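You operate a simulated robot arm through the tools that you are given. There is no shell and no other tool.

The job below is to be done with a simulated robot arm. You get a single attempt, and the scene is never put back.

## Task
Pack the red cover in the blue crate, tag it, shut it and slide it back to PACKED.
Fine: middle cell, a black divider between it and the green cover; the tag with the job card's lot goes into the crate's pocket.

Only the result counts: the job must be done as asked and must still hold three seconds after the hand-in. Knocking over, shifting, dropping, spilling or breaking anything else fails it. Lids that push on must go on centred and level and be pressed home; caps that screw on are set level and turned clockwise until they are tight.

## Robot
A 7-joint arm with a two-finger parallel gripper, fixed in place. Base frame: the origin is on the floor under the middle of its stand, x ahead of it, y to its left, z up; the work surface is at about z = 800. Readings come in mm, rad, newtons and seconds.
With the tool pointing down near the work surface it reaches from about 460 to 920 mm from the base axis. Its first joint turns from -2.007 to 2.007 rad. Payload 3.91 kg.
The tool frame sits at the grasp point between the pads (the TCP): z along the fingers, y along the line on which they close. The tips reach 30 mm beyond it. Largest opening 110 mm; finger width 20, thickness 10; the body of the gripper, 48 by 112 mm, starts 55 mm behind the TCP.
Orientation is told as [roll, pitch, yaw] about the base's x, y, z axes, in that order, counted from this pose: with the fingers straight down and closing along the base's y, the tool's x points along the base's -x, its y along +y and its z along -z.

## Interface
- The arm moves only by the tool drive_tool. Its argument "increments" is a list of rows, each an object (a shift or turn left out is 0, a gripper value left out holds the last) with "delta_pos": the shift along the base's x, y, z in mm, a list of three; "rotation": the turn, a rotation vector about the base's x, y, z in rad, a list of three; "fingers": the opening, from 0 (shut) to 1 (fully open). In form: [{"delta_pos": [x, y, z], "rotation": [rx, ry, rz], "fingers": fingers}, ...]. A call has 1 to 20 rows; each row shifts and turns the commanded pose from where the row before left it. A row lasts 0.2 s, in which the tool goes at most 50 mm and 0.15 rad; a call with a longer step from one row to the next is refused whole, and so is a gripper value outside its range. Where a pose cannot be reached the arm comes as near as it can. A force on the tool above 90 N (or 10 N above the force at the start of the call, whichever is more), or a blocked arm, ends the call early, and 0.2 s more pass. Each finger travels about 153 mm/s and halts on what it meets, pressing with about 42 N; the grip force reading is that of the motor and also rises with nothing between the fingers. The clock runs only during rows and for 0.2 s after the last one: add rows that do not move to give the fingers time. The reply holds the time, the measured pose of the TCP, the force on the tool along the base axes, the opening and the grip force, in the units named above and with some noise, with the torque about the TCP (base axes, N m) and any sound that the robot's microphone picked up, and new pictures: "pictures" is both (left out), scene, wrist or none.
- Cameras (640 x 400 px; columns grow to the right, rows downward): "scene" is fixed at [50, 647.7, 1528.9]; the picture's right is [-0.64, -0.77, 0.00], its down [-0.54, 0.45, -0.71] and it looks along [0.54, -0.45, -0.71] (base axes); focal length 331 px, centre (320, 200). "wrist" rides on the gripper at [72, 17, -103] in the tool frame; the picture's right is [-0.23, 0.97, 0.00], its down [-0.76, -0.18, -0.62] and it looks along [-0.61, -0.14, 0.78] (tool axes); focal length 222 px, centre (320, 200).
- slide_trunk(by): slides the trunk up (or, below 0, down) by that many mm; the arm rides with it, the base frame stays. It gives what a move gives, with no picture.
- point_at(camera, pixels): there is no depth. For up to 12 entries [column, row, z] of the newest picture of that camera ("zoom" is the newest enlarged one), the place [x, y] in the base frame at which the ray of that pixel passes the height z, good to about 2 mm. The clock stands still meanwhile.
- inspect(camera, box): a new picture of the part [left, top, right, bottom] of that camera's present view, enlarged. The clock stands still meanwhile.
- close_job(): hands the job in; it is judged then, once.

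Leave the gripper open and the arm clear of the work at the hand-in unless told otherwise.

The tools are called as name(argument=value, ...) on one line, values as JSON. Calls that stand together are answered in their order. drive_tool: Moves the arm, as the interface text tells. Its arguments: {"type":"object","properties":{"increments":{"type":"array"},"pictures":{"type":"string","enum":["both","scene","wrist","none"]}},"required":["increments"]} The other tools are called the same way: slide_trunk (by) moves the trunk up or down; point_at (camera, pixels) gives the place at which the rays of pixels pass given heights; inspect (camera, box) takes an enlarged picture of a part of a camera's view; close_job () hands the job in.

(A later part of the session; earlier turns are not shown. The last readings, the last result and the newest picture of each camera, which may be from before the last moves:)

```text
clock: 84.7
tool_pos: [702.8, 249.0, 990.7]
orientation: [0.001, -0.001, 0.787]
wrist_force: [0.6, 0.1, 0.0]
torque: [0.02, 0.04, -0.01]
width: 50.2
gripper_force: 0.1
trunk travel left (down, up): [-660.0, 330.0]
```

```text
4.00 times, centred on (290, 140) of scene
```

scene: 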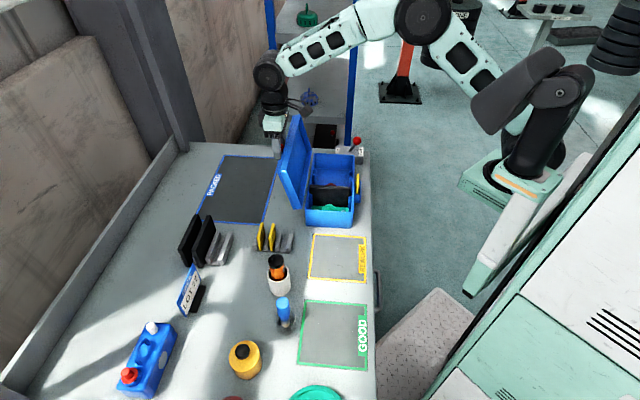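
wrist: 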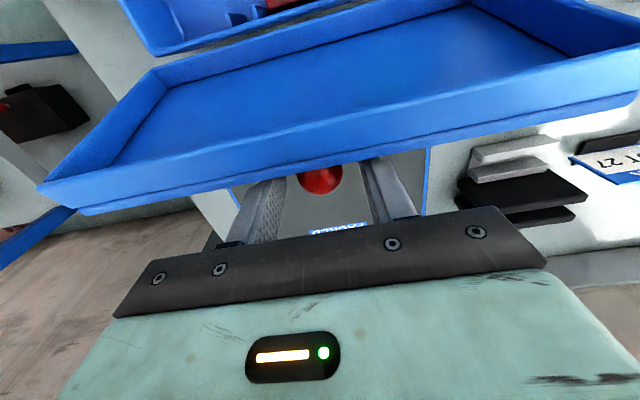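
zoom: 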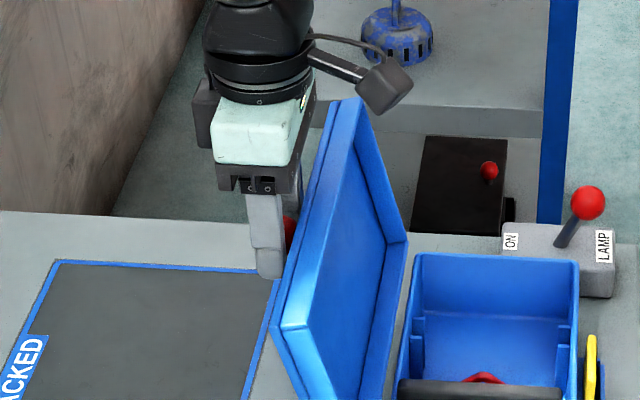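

The ball is between the fingers, nearly centred. Closing gently on it.

drive_tool(increments=[{"fingers": 0.36}, {"fingers": 0.3}, {"fingers": 0.26}, {"fingers": 0.22}, {"fingers": 0.0}, {"fingers": 0.0}, {"fingers": 0.0}])

inspect(camera="scene", box=[255, 90, 375, 240])

```text
clock: 86.2
tool_pos: [702.9, 249.8, 991.3]
orientation: [-0.002, 0.0, 0.786]
wrist_force: [0.3, 0.1, 0.6]
torque: [0.0, -0.01, 0.02]
width: 29.0
gripper_force: 42.4
trunk travel left (down, up): [-660.0, 330.0]
```

scene: 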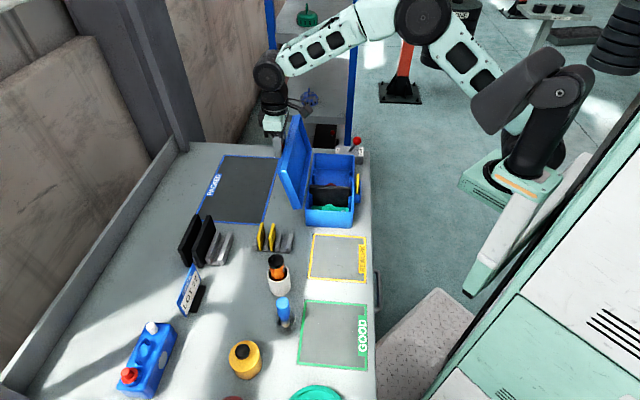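
wrist: 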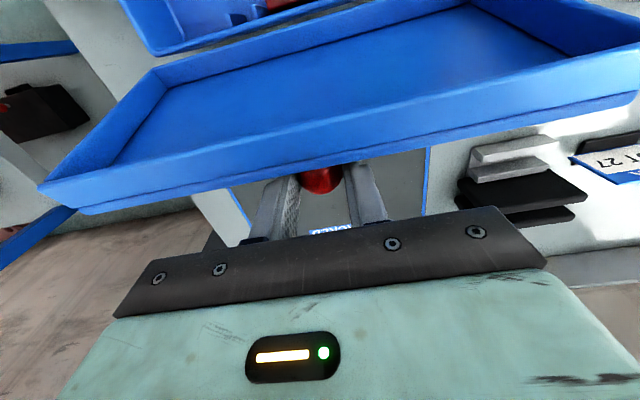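

```text
2.67 times, centred on (315, 165) of scene
```

zoom: 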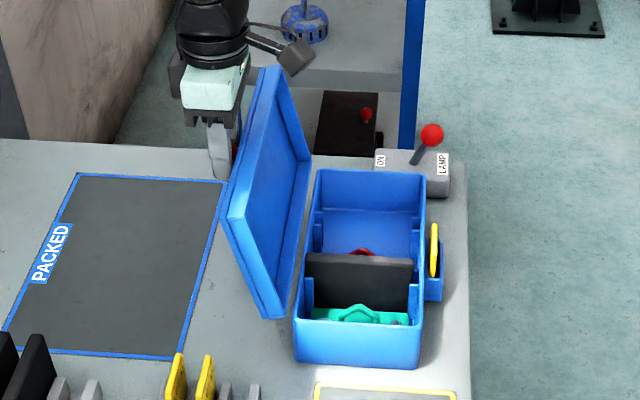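

The ball is gripped (29 mm) with no side load. I'll start the arc with two small steps and read the force.

drive_tool(increments=[{"delta_pos": [-7.5, -7.5, 6.85]}, {"delta_pos": [-8.38, -8.38, 6.0]}, {}], pictures="scene")

```text
clock: 87.0
tool_pos: [686.5, 233.6, 1005.5]
orientation: [-0.001, 0.003, 0.785]
wrist_force: [0.2, -0.1, -8.6]
torque: [0.58, -0.54, 0.1]
width: 29.0
gripper_force: 42.2
trunk travel left (down, up): [-660.0, 330.0]
```

scene: 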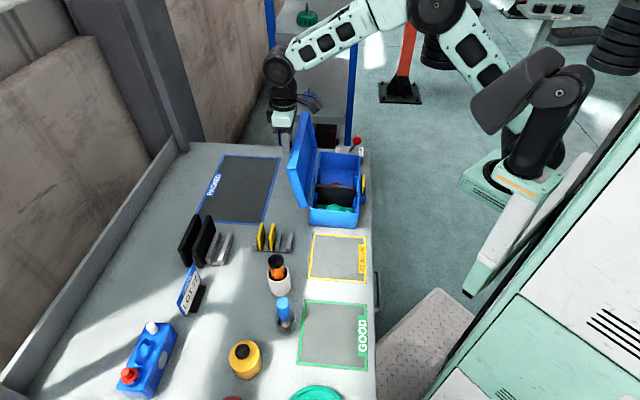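

The force shows a lift of about 9 N and a torque about the hinge direction. I'll zoom in to see if the crate is being lifted.

inspect(camera="scene", box=[255, 90, 375, 240])

inspect(camera="wrist", box=[200, 20, 440, 220])

```text
2.67 times, centred on (315, 165) of scene
```

zoom: 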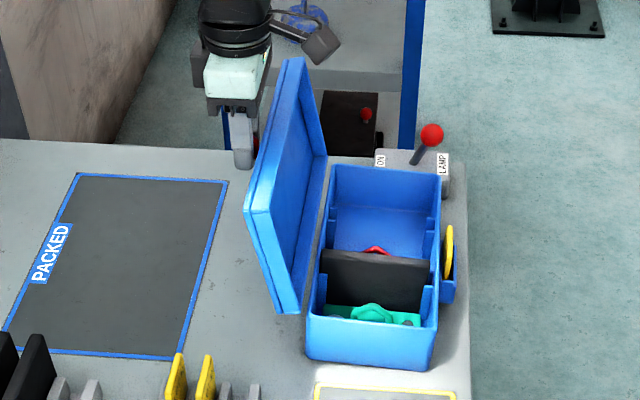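

```text
2.00 times, centred on (320, 120) of wrist
```

zoom: 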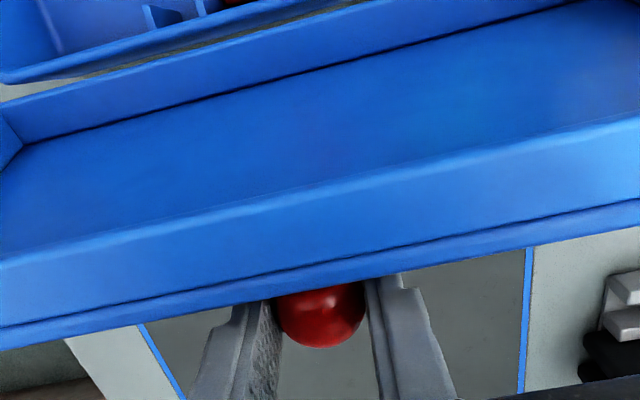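

The ball does not rotate in the pads, so the crate is being tilted at its lid side. I'll reverse the steps right away to set it back down.

drive_tool(increments=[{"delta_pos": [4.19, 4.19, -3.0]}, {"delta_pos": [4.19, 4.19, -3.0]}, {"delta_pos": [3.75, 3.75, -3.4]}, {"delta_pos": [3.75, 3.75, -3.45]}, {}], pictures="scene")

inspect(camera="scene", box=[255, 90, 375, 240])

```text
clock: 88.2
tool_pos: [701.4, 251.4, 993.0]
orientation: [0.0, -0.003, 0.784]
wrist_force: [1.9, 0.2, 16.7]
torque: [-0.83, 0.84, -0.01]
width: 29.3
gripper_force: 42.1
trunk travel left (down, up): [-660.0, 330.0]
```

scene: 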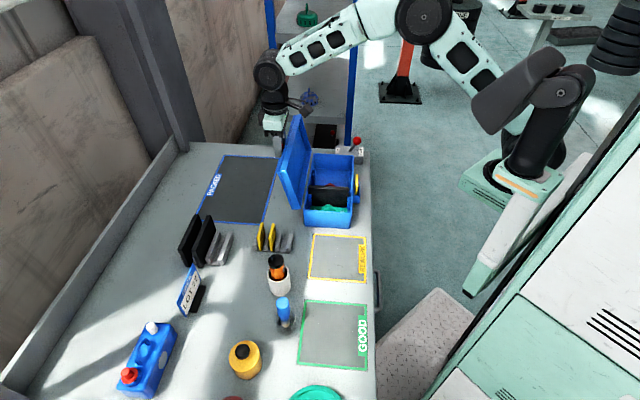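

```text
2.67 times, centred on (315, 165) of scene
```

zoom: 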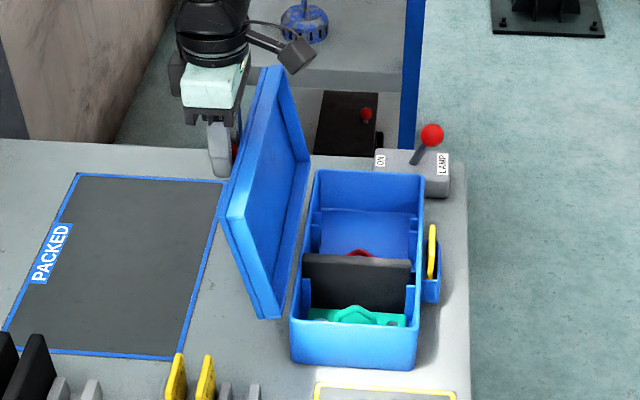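

The crate is back down, with a slight downward preload. I'll release the ball and look again.

drive_tool(increments=[{"delta_pos": [0, 0, 1]}, {"fingers": 0.3}, {"fingers": 0.36}, {"fingers": 0.36}, {}], pictures="scene")

inspect(camera="scene", box=[255, 90, 375, 240])

inspect(camera="scene", box=[290, 145, 370, 235])

```text
clock: 89.5
tool_pos: [702.5, 250.3, 992.3]
orientation: [0.0, 0.0, 0.786]
wrist_force: [1.4, -0.7, -0.6]
torque: [0.01, 0.02, 0.02]
width: 39.5
gripper_force: 0.0
trunk travel left (down, up): [-660.0, 330.0]
```

scene: 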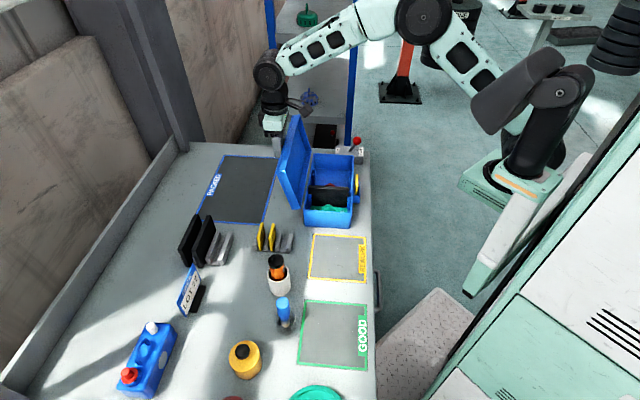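

```text
2.67 times, centred on (315, 165) of scene
```

zoom: 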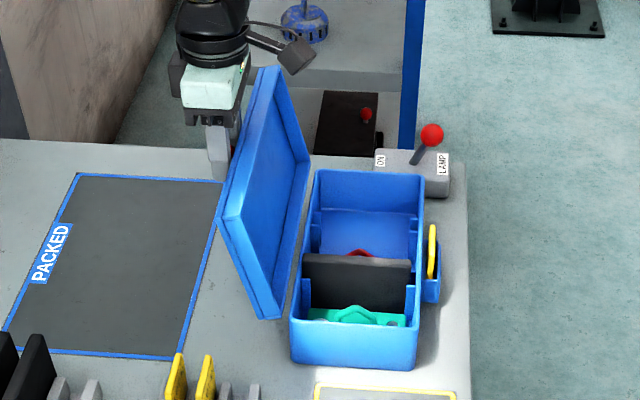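

```text
4.44 times, centred on (330, 190) of scene
```

zoom: 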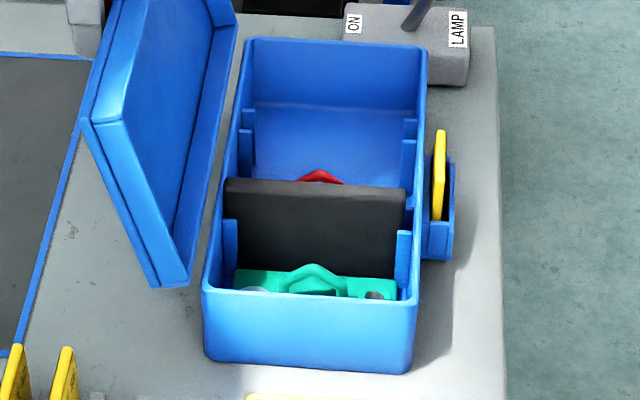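

The crate is standing again and only slightly shifted. A rigid grip on the ball won't work, so I'll change method. I'll straddle the lid's free edge from above with the fingers closing across it, away from the knob and tag. The outer finger pushes it over, and the inner finger catches it and lowers it. First I'll rise clear and yaw back to -45°.

drive_tool(increments=[{"delta_pos": [0, 0, 25]}, {"delta_pos": [0, 0, 40]}, {"delta_pos": [0, 0, 40]}, {"delta_pos": [-14.6, 3.6, 0], "rotation": [0, 0, -0.1428]}, {"delta_pos": [-14.6, 3.6, 0], "rotation": [0, 0, -0.1428]}, {"delta_pos": [-14.6, 3.6, 0], "rotation": [0, 0, -0.1428]}, {"delta_pos": [-14.6, 3.6, 0], "rotation": [0, 0, -0.1428]}, {"delta_pos": [-14.6, 3.6, 0], "rotation": [0, 0, -0.1428]}, {"rotation": [0, 0, -0.1428]}, {"rotation": [0, 0, -0.1428]}, {"rotation": [0, 0, -0.1428]}, {"rotation": [0, 0, -0.1428]}, {"rotation": [0, 0, -0.1428]}, {"rotation": [0, 0, -0.1428]}, {"fingers": 0.41}, {}])

inspect(camera="wrist", box=[200, 20, 440, 220])

```text
clock: 92.8
tool_pos: [627.6, 267.6, 1099.3]
orientation: [0.0, 0.001, -0.784]
wrist_force: [-0.2, 0.3, -0.1]
torque: [-0.01, 0.0, 0.0]
width: 45.0
gripper_force: 0.0
trunk travel left (down, up): [-660.0, 330.0]
```

scene: 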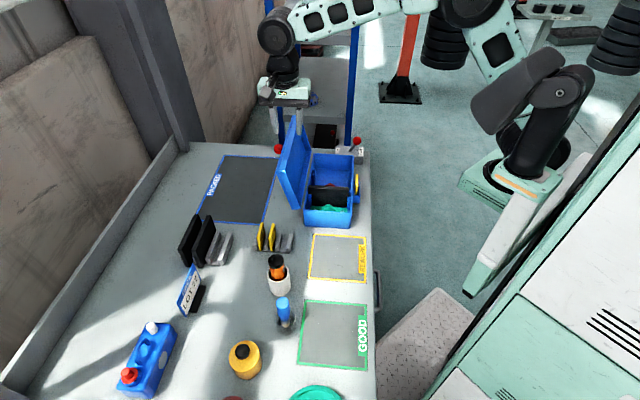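
wrist: 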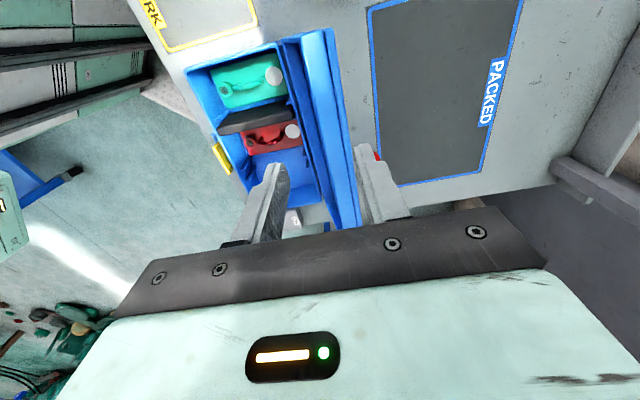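

```text
2.00 times, centred on (320, 120) of wrist
```

zoom: 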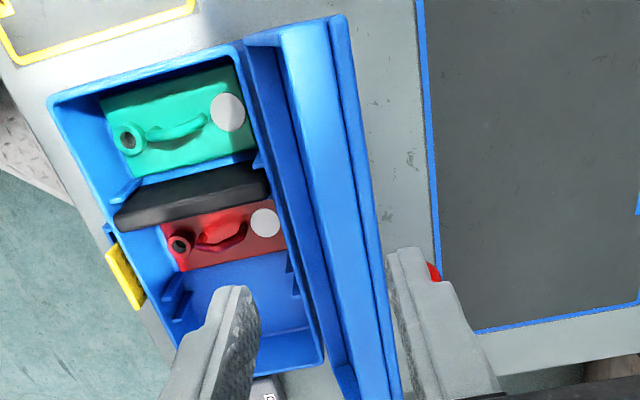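

point_at(camera="zoom", pixels=[[283, 30, 1004], [343, 18, 1002], [316, 200, 1004], [352, 200, 1002], [372, 200, 1002], [330, 290, 1004], [375, 290, 1002], [392, 290, 1002]])

inspect(camera="wrist", box=[270, 20, 400, 200])

```text
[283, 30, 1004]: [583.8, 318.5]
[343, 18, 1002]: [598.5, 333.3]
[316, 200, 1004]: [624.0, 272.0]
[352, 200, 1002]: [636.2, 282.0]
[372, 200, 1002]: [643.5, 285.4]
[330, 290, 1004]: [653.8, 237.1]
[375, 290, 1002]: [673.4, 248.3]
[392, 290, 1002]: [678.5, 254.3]
```

```text
2.22 times, centred on (335, 110) of wrist
```

zoom: 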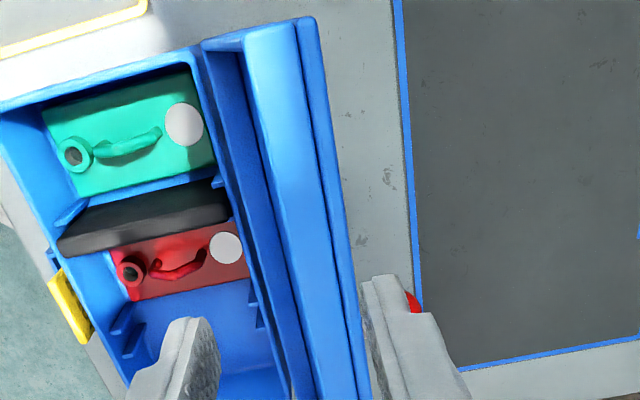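

The lid's free edge lies between e2 ≈ 633 and 657 here. I'll shift 8 mm outward to centre the fingers over it, then descend to straddle it.

drive_tool(increments=[{"delta_pos": [5.7, 5.7, 0]}, {"delta_pos": [0, 0, -35]}, {"delta_pos": [0, 0, -30]}, {"delta_pos": [0, 0, -20]}, {}])

inspect(camera="wrist", box=[200, 20, 440, 220])

inspect(camera="scene", box=[255, 90, 375, 240])

```text
clock: 94.0
tool_pos: [633.0, 272.8, 1013.8]
orientation: [0.0, 0.0, -0.785]
wrist_force: [0.3, -0.2, -0.3]
torque: [0.0, -0.02, -0.01]
width: 45.3
gripper_force: 0.1
trunk travel left (down, up): [-660.0, 330.0]
```

scene: 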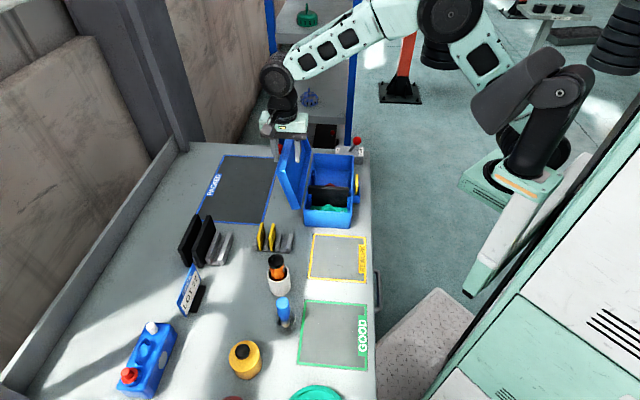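
wrist: 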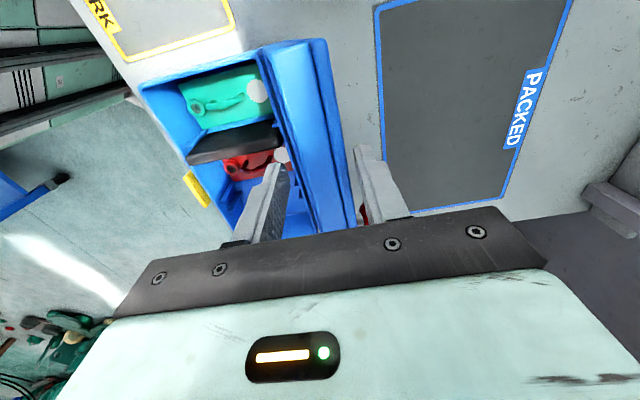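

```text
2.00 times, centred on (320, 120) of wrist
```

zoom: 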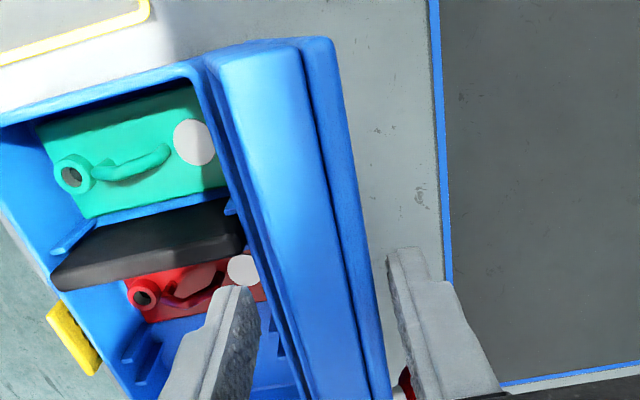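

```text
2.67 times, centred on (315, 165) of scene
```

zoom: 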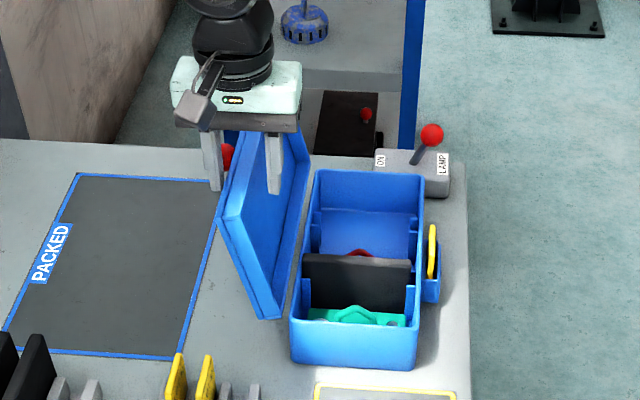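

The fingers straddle the lid edge. I'll push slowly towards closing (-e2) and read the force and pictures.

drive_tool(increments=[{"delta_pos": [-5.7, -5.7, 0]}, {"delta_pos": [-5.7, -5.7, 1]}, {"delta_pos": [-4, -4, 1]}, {}], pictures="scene")

inspect(camera="scene", box=[255, 90, 375, 240])

```text
clock: 95.0
tool_pos: [618.4, 258.4, 1014.6]
orientation: [-0.001, 0.0, -0.787]
wrist_force: [-1.4, 0.9, -0.7]
torque: [0.01, 0.0, -0.02]
width: 45.2
gripper_force: 0.4
trunk travel left (down, up): [-660.0, 330.0]
```

scene: 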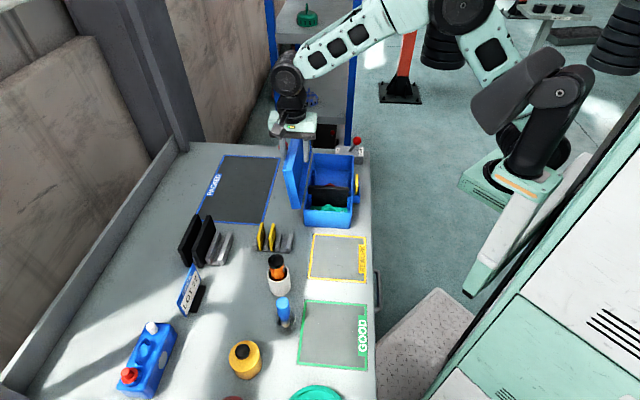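

```text
2.67 times, centred on (315, 165) of scene
```

zoom: 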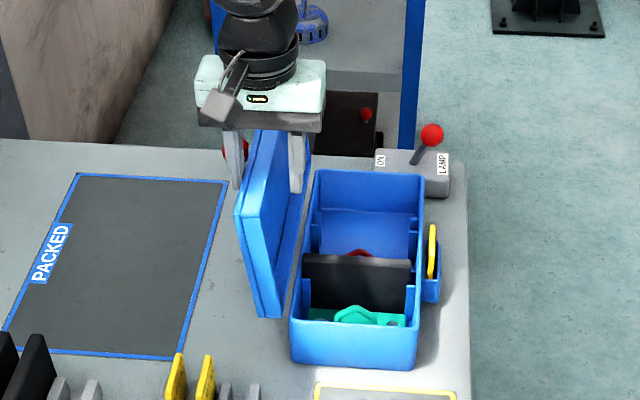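

The lid swings easily with only about 1 N, and the crate stays put. I'll continue past vertical.

drive_tool(increments=[{"delta_pos": [-5.7, -5.7, 1]}, {"delta_pos": [-5.7, -5.7, 1]}, {"delta_pos": [-5.7, -5.7, 0]}, {}], pictures="scene")

inspect(camera="scene", box=[255, 90, 375, 240])

```text
clock: 96.0
tool_pos: [601.9, 241.8, 1017.6]
orientation: [0.0, 0.001, -0.787]
wrist_force: [-0.5, 0.1, 0.6]
torque: [-0.01, -0.02, 0.01]
width: 45.5
gripper_force: 0.2
trunk travel left (down, up): [-660.0, 330.0]
```

scene: 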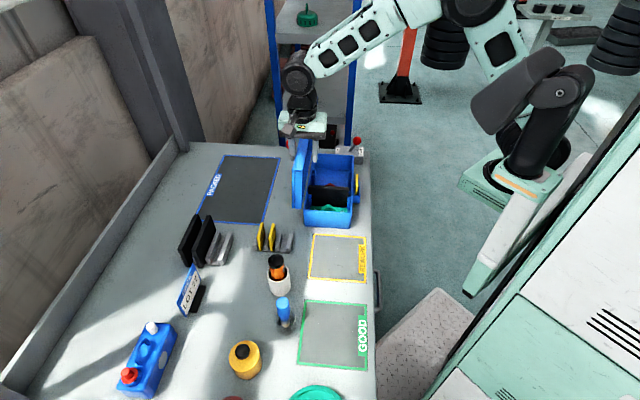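

```text
2.67 times, centred on (315, 165) of scene
```

zoom: 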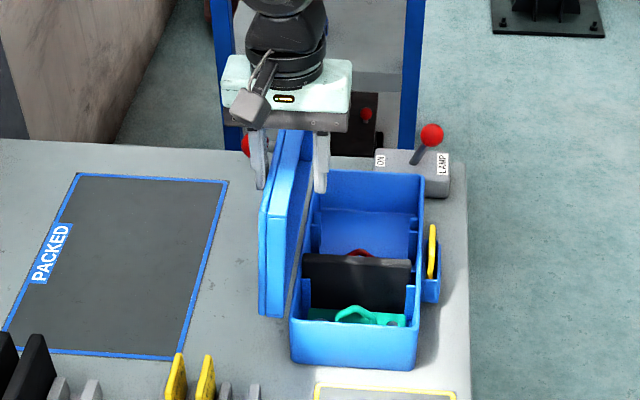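

The lid is vertical now. I'll move on past vertical with small steps, and look to see if the inner finger catches it.

drive_tool(increments=[{"delta_pos": [-3, -3, 0]}, {"delta_pos": [-3, -3, 0]}, {"delta_pos": [-3, -3, 0]}, {"delta_pos": [-3, -3, 0]}, {}], pictures="scene")

inspect(camera="scene", box=[255, 90, 375, 240])

```text
clock: 97.2
tool_pos: [590.0, 229.4, 1017.8]
orientation: [0.002, 0.002, -0.785]
wrist_force: [0.0, 0.2, 0.2]
torque: [0.02, 0.0, -0.03]
width: 45.1
gripper_force: 0.0
trunk travel left (down, up): [-660.0, 330.0]
```

scene: 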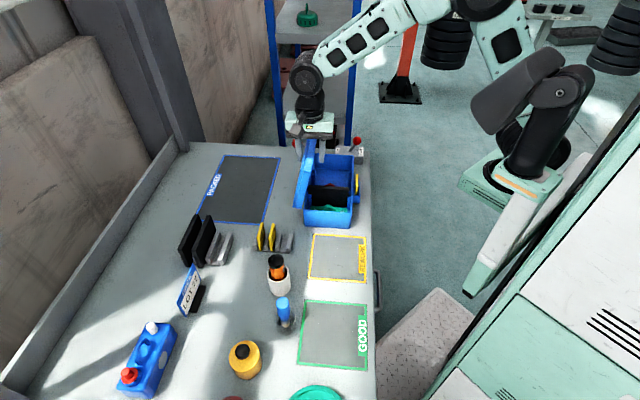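

```text
2.67 times, centred on (315, 165) of scene
```

zoom: 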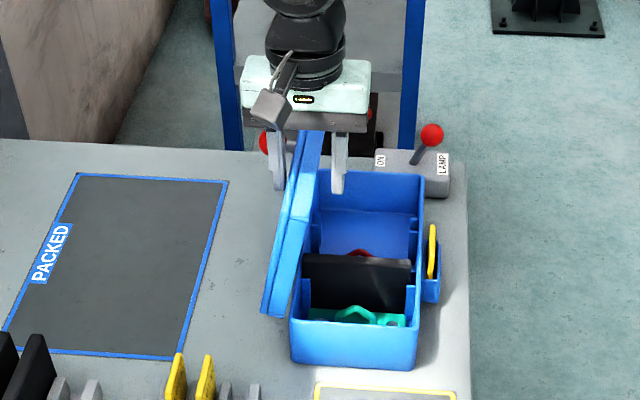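

drive_tool(increments=[{"delta_pos": [-3.5, -3.5, 0]}, {"delta_pos": [-3.5, -3.5, 0]}, {"delta_pos": [-3.5, -3.5, -1]}, {}, {}], pictures="both")

inspect(camera="wrist", box=[200, 40, 440, 220])

inspect(camera="scene", box=[255, 90, 375, 240])

```text
clock: 98.5
tool_pos: [580.6, 217.9, 1015.7]
orientation: [-0.001, -0.001, -0.785]
wrist_force: [-0.2, -0.1, 0.1]
torque: [0.04, 0.01, -0.01]
width: 45.2
gripper_force: 0.5
trunk travel left (down, up): [-660.0, 330.0]
```

scene: 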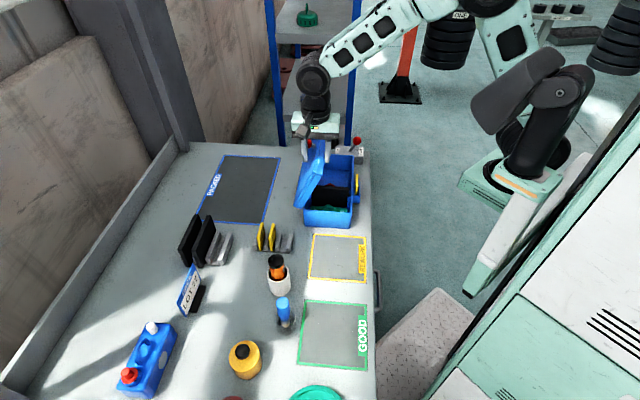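
wrist: 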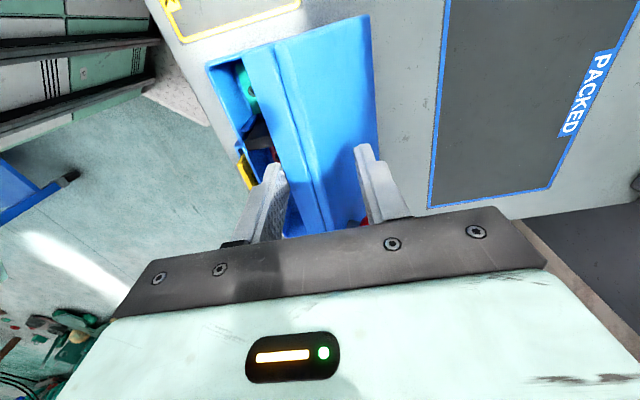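

```text
2.22 times, centred on (320, 130) of wrist
```

zoom: 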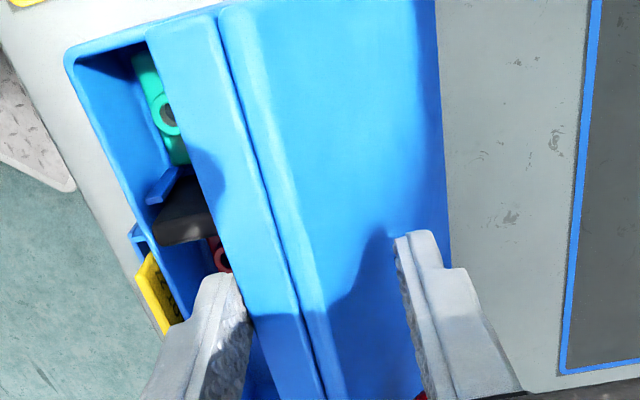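

```text
2.67 times, centred on (315, 165) of scene
```

zoom: 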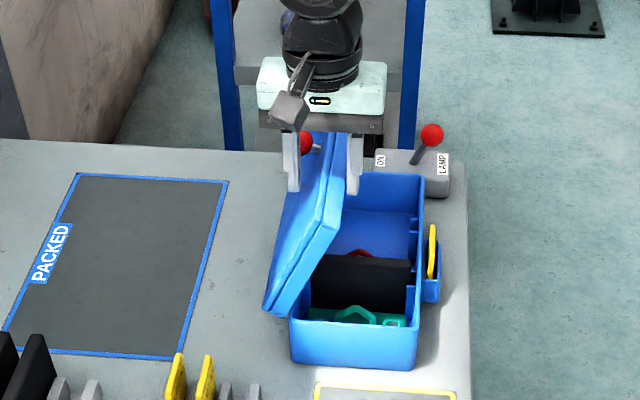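

The lid passed vertical and now leans on the inner finger with almost no force. I'll lower it in a controlled way, following its arc while opening the fingers so the outer one stays clear.

drive_tool(increments=[{"delta_pos": [0, 0, -12], "fingers": 0.41}, {"delta_pos": [-2.8, -2.8, -4], "fingers": 0.544}, {"delta_pos": [-3.4, -3.4, -5], "fingers": 0.59}, {"delta_pos": [-3.4, -3.4, -5], "fingers": 0.635}, {"delta_pos": [-3, -3, -6], "fingers": 0.68}, {"delta_pos": [-3, -3, -6], "fingers": 0.725}, {}], pictures="both")

inspect(camera="scene", box=[255, 90, 375, 240])

```text
clock: 100.0
tool_pos: [563.4, 200.5, 977.4]
orientation: [0.001, -0.001, -0.786]
wrist_force: [-1.0, -1.0, 0.6]
torque: [-0.01, 0.01, -0.04]
width: 80.1
gripper_force: 1.0
trunk travel left (down, up): [-660.0, 330.0]
```

scene: 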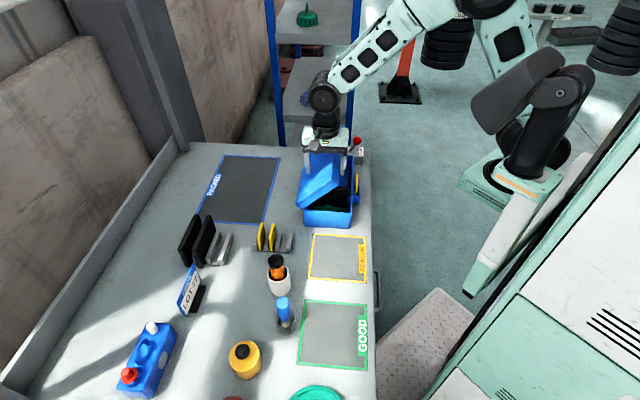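
wrist: 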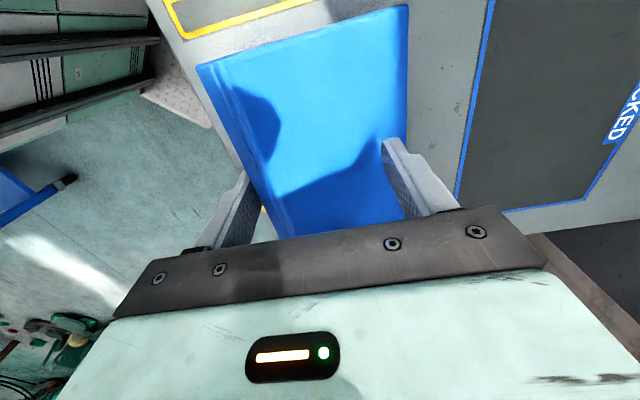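

```text
2.67 times, centred on (315, 165) of scene
```

zoom: 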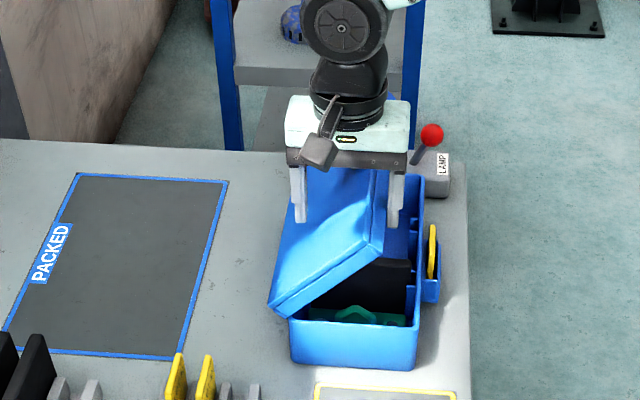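

The lid follows nicely, now at about 45°. I'll continue lowering.

drive_tool(increments=[{"delta_pos": [-1.5, -1.5, -5], "fingers": 0.77}, {"delta_pos": [-1.5, -1.5, -5], "fingers": 0.816}, {"delta_pos": [-1.7, -1.7, -7], "fingers": 0.86}, {"delta_pos": [-1.7, -1.7, -7], "fingers": 0.907}, {"delta_pos": [-0.8, -0.8, -6], "fingers": 0.935}, {"delta_pos": [-0.8, -0.8, -6], "fingers": 0.961}, {}], pictures="both")

inspect(camera="scene", box=[255, 90, 375, 240])

```text
clock: 101.7
tool_pos: [556.1, 195.0, 942.0]
orientation: [0.001, -0.001, -0.786]
wrist_force: [-3.8, -3.6, 0.6]
torque: [-0.08, 0.07, -0.06]
width: 108.1
gripper_force: 2.2
trunk travel left (down, up): [-660.0, 330.0]
```

scene: 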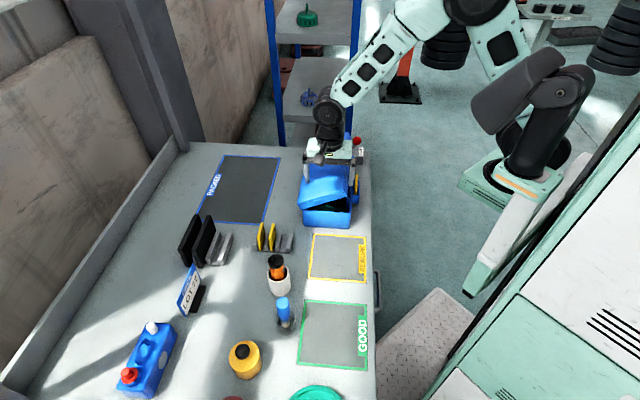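
wrist: 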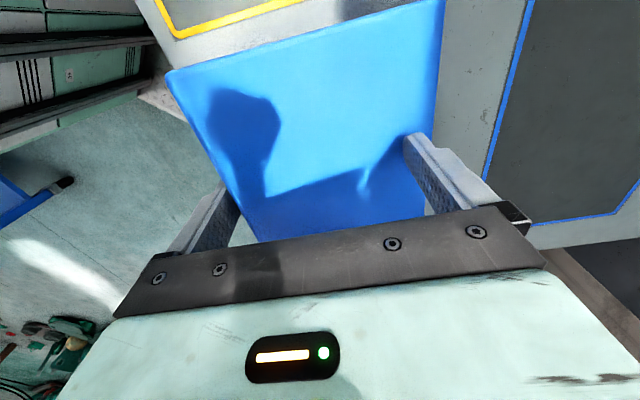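

```text
2.67 times, centred on (315, 165) of scene
```

zoom: 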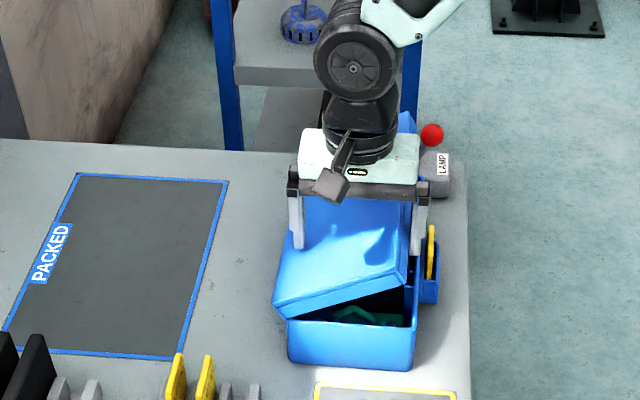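

The lid is about 26° from closed and rests lightly on the inner finger (5 N). To let it down further, I'll tilt the gripper slightly so the inner finger goes lower while the outer one stays clear, still following the arc.

drive_tool(increments=[{"delta_pos": [-3.2, -3.2, -0.5], "rotation": [0.053, -0.053, 0], "fingers": 0.97}, {"delta_pos": [-3.2, -3.2, -0.8], "rotation": [0.053, -0.053, 0], "fingers": 0.97}, {"delta_pos": [-1.2, -1.2, -5]}, {"delta_pos": [-1.2, -1.2, -5]}, {"delta_pos": [-1.2, -1.2, -4]}, {}], pictures="both")

inspect(camera="scene", box=[275, 120, 375, 240])

```text
clock: 103.0
tool_pos: [545.2, 184.6, 927.8]
orientation: [0.15, 0.001, -0.785]
wrist_force: [-0.9, -0.3, 0.0]
torque: [0.04, 0.02, -0.02]
width: 107.1
gripper_force: 0.3
trunk travel left (down, up): [-660.0, 330.0]
```

scene: 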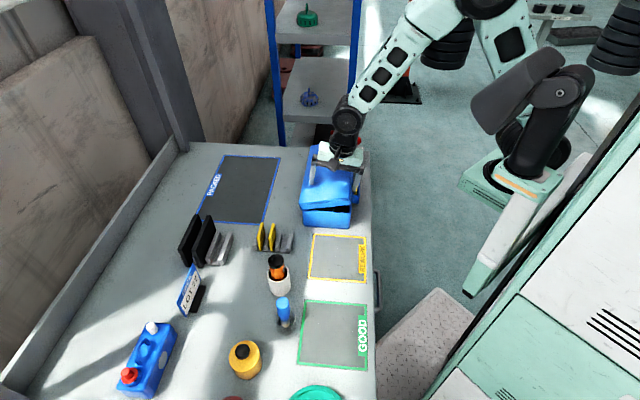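
wrist: 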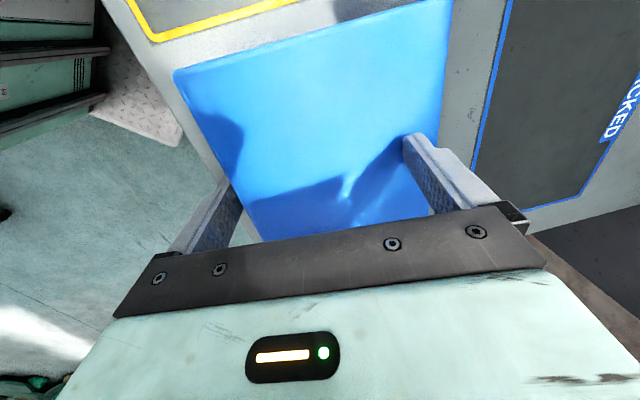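

```text
3.33 times, centred on (325, 180) of scene
```

zoom: 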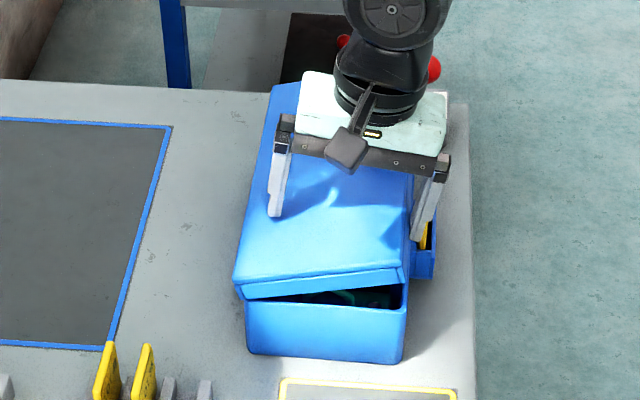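

The lid is only a few degrees from closed. I'll draw the inner finger outward to let it down the rest of the way.

drive_tool(increments=[{"delta_pos": [-2, -2, -3]}, {"delta_pos": [-2, -2, -2]}, {"delta_pos": [-2.5, -2.5, 0]}, {"delta_pos": [-2.5, -2.5, 0]}, {}], pictures="both")

inspect(camera="scene", box=[275, 120, 375, 240])

```text
clock: 104.2
tool_pos: [535.8, 176.2, 923.0]
orientation: [0.152, -0.001, -0.786]
wrist_force: [-0.3, 0.1, -0.3]
torque: [0.0, -0.01, -0.02]
width: 106.7
gripper_force: 0.0
trunk travel left (down, up): [-660.0, 330.0]
```

scene: 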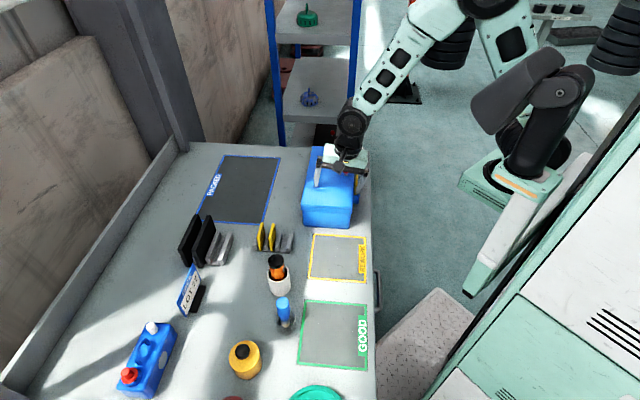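
wrist: 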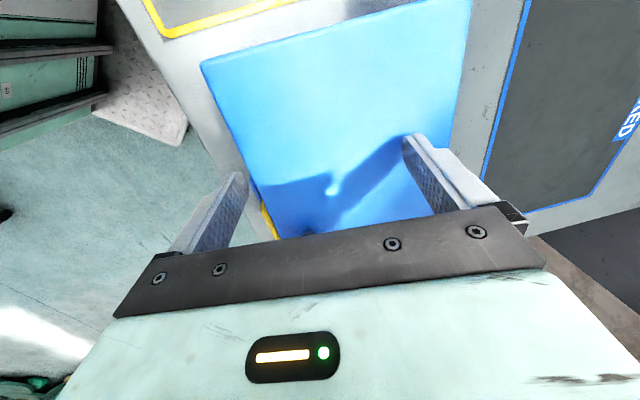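

```text
3.33 times, centred on (325, 180) of scene
```

zoom: 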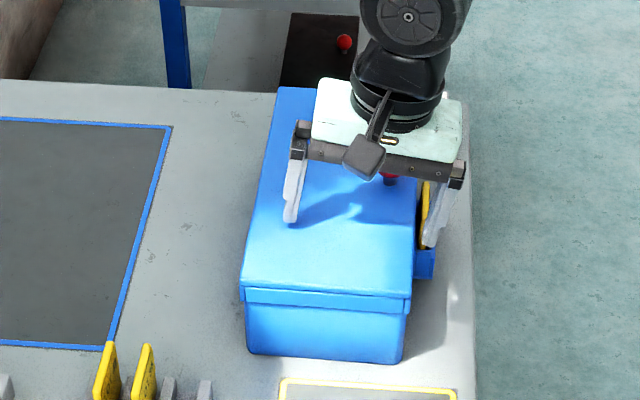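

The lid has come down closed. I'll lift clear, straighten the tool and look at how it sits.

drive_tool(increments=[{"delta_pos": [-1, -1, 20]}, {"delta_pos": [0, 0, 35]}, {"delta_pos": [0, 0, 35], "rotation": [-0.053, 0.053, 0]}, {"delta_pos": [0, 0, 20], "rotation": [-0.053, 0.053, 0]}, {}])

inspect(camera="scene", box=[285, 130, 375, 240])

inspect(camera="wrist", box=[180, 0, 460, 220])

```text
clock: 105.5
tool_pos: [535.9, 173.1, 1033.1]
orientation: [-0.001, 0.001, -0.785]
wrist_force: [0.1, -0.2, 0.4]
torque: [-0.01, -0.01, -0.02]
width: 106.7
gripper_force: 0.0
trunk travel left (down, up): [-660.0, 330.0]
```

scene: 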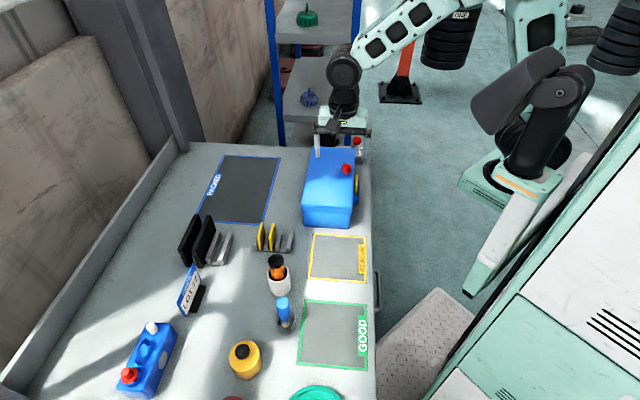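
wrist: 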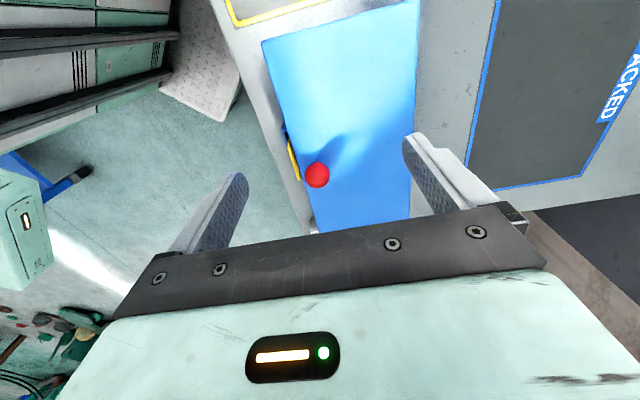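

```text
3.64 times, centred on (330, 185) of scene
```

zoom: 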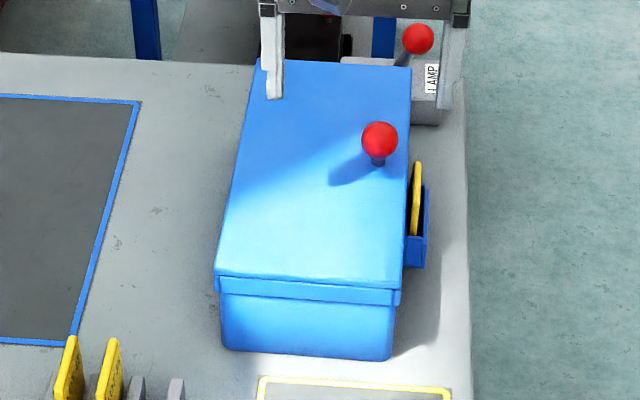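

```text
1.82 times, centred on (320, 110) of wrist
```

zoom: 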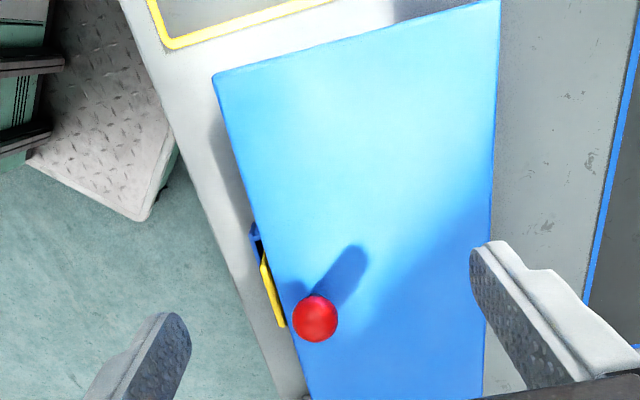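

The lid is down and the tag is visible in the pocket. I'll press the lid home with closed fingers near its free edge, on both sides of the knob, watching the force.

drive_tool(increments=[{"fingers": 0.0}, {"fingers": 0.0}, {"delta_pos": [1.5, -10.5, -20], "fingers": 0}, {"delta_pos": [0, 0, -40]}, {"delta_pos": [0, 0, -35]}, {"delta_pos": [0, 0, -8]}, {}], pictures="none")

drive_tool(increments=[{"delta_pos": [0, 0, -3]}, {"delta_pos": [0, 0, -3]}, {}], pictures="both")

```text
clock: 107.0
tool_pos: [535.4, 164.1, 928.1]
orientation: [0.0, 0.0, -0.787]
wrist_force: [0.0, -0.1, 0.1]
torque: [-0.01, -0.02, 0.01]
width: 0.0
gripper_force: 37.6
trunk travel left (down, up): [-660.0, 330.0]
```

```text
clock: 107.8
tool_pos: [537.9, 164.5, 925.1]
orientation: [0.002, -0.001, -0.786]
wrist_force: [-2.0, -2.8, 18.7]
torque: [-0.06, 0.04, 0.0]
width: 0.0
gripper_force: 37.7
trunk travel left (down, up): [-660.0, 330.0]
```

scene: 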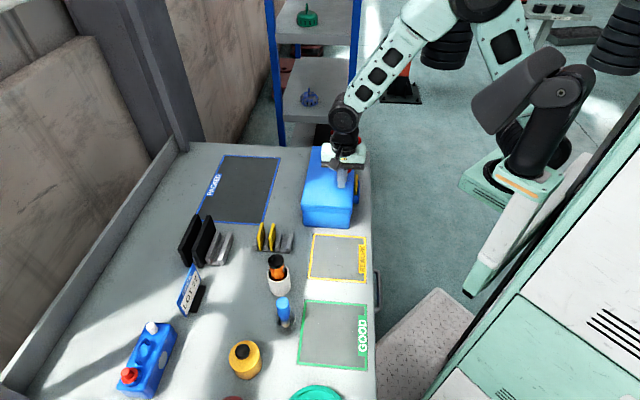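
wrist: 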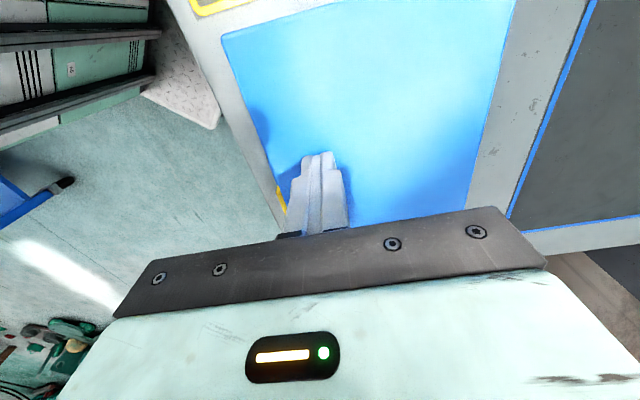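

Contact at 19 N, tips at z 895. I'll press a bit harder to be sure it is home.

drive_tool(increments=[{"delta_pos": [0, 0, -2]}, {"delta_pos": [0, 0, -2]}, {}], pictures="none")

drive_tool(increments=[{"delta_pos": [0, 0, 10]}, {"delta_pos": [0, 0, 35]}, {"delta_pos": [33, -33, 5]}, {"delta_pos": [33, -33, 0]}, {"delta_pos": [5, -5, 0]}, {"delta_pos": [0, 0, -35]}, {"delta_pos": [0, 0, -10]}, {"delta_pos": [0, 0, -2]}, {}], pictures="both")

```text
clock: 108.7
tool_pos: [535.6, 164.1, 923.1]
orientation: [0.006, 0.0, -0.787]
wrist_force: [-11.6, -10.2, 74.2]
torque: [-0.27, 0.31, -0.1]
width: 0.2
gripper_force: 37.6
trunk travel left (down, up): [-660.0, 330.0]
```

```text
clock: 110.7
tool_pos: [607.4, 94.7, 922.8]
orientation: [0.003, -0.002, -0.783]
wrist_force: [-6.2, -3.7, 35.5]
torque: [-0.05, 0.21, 0.24]
width: 0.3
gripper_force: 37.2
trunk travel left (down, up): [-660.0, 330.0]
```

scene: 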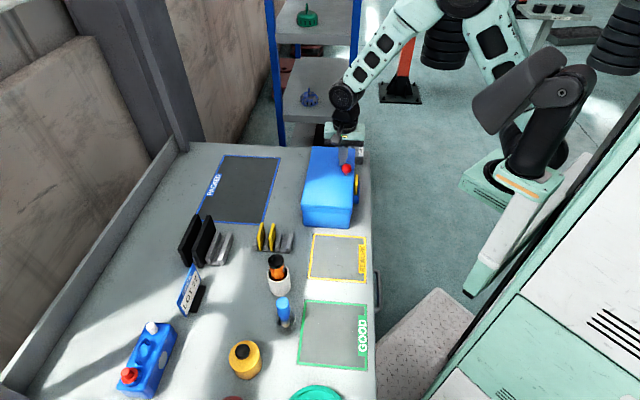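
wrist: 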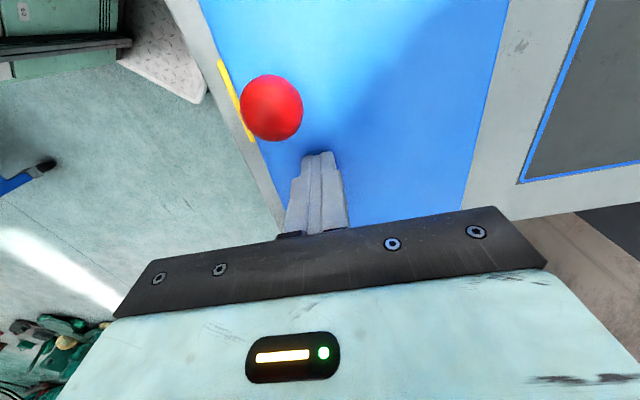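

Both press points give firm contact at the same height (tips z≈893), so the lid is level and home. Next I'll rise, turn to yaw +45°, and take a picture of both the crate and the PACKED field for the slide.

drive_tool(increments=[{"delta_pos": [0, 0, 20]}, {"delta_pos": [0, 0, 45]}, {"delta_pos": [-5, 2, 45], "rotation": [0, 0, 0.1428]}, {"delta_pos": [-5, 2, 45], "rotation": [0, 0, 0.1428]}, {"delta_pos": [-6, 2, 45], "rotation": [0, 0, 0.1428]}, {"delta_pos": [-6, 2, 0], "rotation": [0, 0, 0.1428]}, {"delta_pos": [-6, 2, 0], "rotation": [0, 0, 0.1428]}, {"delta_pos": [-6, 2, 0], "rotation": [0, 0, 0.1428]}, {"rotation": [0, 0, 0.1428]}, {"rotation": [0, 0, 0.1428]}, {"rotation": [0, 0, 0.1428]}, {"rotation": [0, 0, 0.1428]}, {"rotation": [0, 0, 0.1428]}, {}])

inspect(camera="wrist", box=[160, 0, 480, 200])

inspect(camera="scene", box=[190, 130, 380, 240])

```text
clock: 113.7
tool_pos: [573.5, 104.8, 1123.4]
orientation: [-0.001, -0.001, 0.789]
wrist_force: [0.3, 0.2, 0.2]
torque: [0.02, 0.0, 0.0]
width: 0.1
gripper_force: 37.6
trunk travel left (down, up): [-660.0, 330.0]
```

scene: 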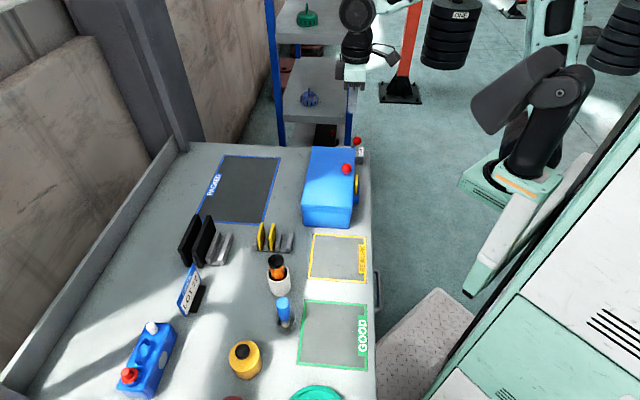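
wrist: 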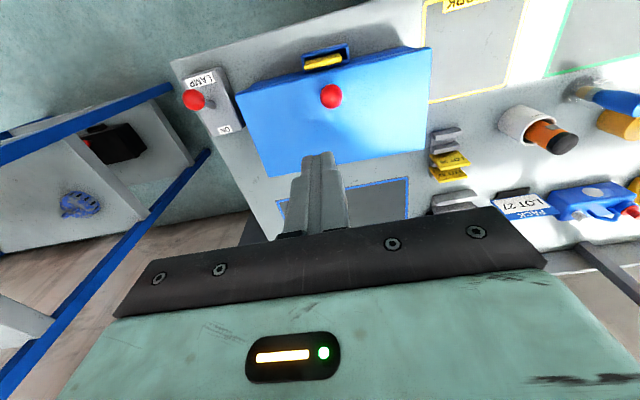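

```text
2.00 times, centred on (320, 100) of wrist
```

zoom: 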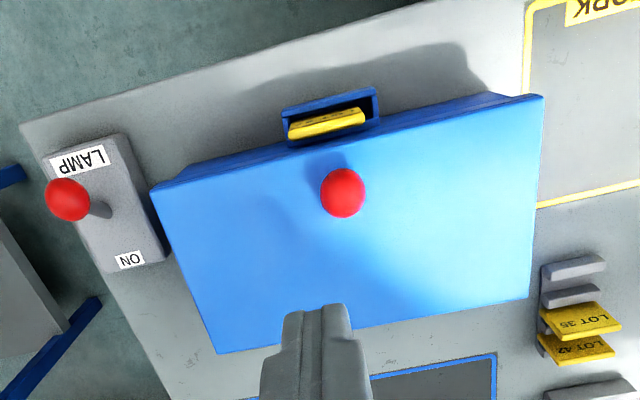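

```text
3.37 times, centred on (285, 185) of scene
```

zoom: 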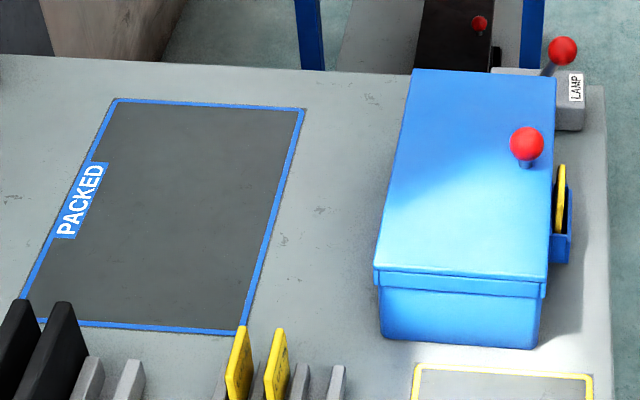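

point_at(camera="wrist", pixels=[[235, 94, 892], [268.5, 176.5, 892], [424, 148.5, 892], [431.5, 47.5, 892], [331.5, 96, 917], [222, 67, 845], [244, 130, 845]])

point_at(camera="zoom", pixels=[[115, 100, 800], [305, 108, 800], [243, 333, 800], [20, 322, 800], [376, 268, 892], [546, 282, 892], [412, 70, 892], [556, 76, 892], [384, 340, 800], [530, 350, 800]])

```text
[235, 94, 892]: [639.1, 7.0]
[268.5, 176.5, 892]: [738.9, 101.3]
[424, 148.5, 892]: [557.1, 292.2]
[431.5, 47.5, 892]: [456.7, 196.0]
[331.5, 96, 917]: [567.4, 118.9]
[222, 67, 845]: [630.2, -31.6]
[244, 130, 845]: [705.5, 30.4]
```

```text
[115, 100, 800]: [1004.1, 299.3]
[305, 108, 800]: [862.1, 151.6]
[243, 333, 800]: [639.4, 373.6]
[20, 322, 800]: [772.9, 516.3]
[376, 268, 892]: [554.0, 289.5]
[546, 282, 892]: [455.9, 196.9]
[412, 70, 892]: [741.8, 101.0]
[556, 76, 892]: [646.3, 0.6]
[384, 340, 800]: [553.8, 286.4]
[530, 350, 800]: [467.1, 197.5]
```

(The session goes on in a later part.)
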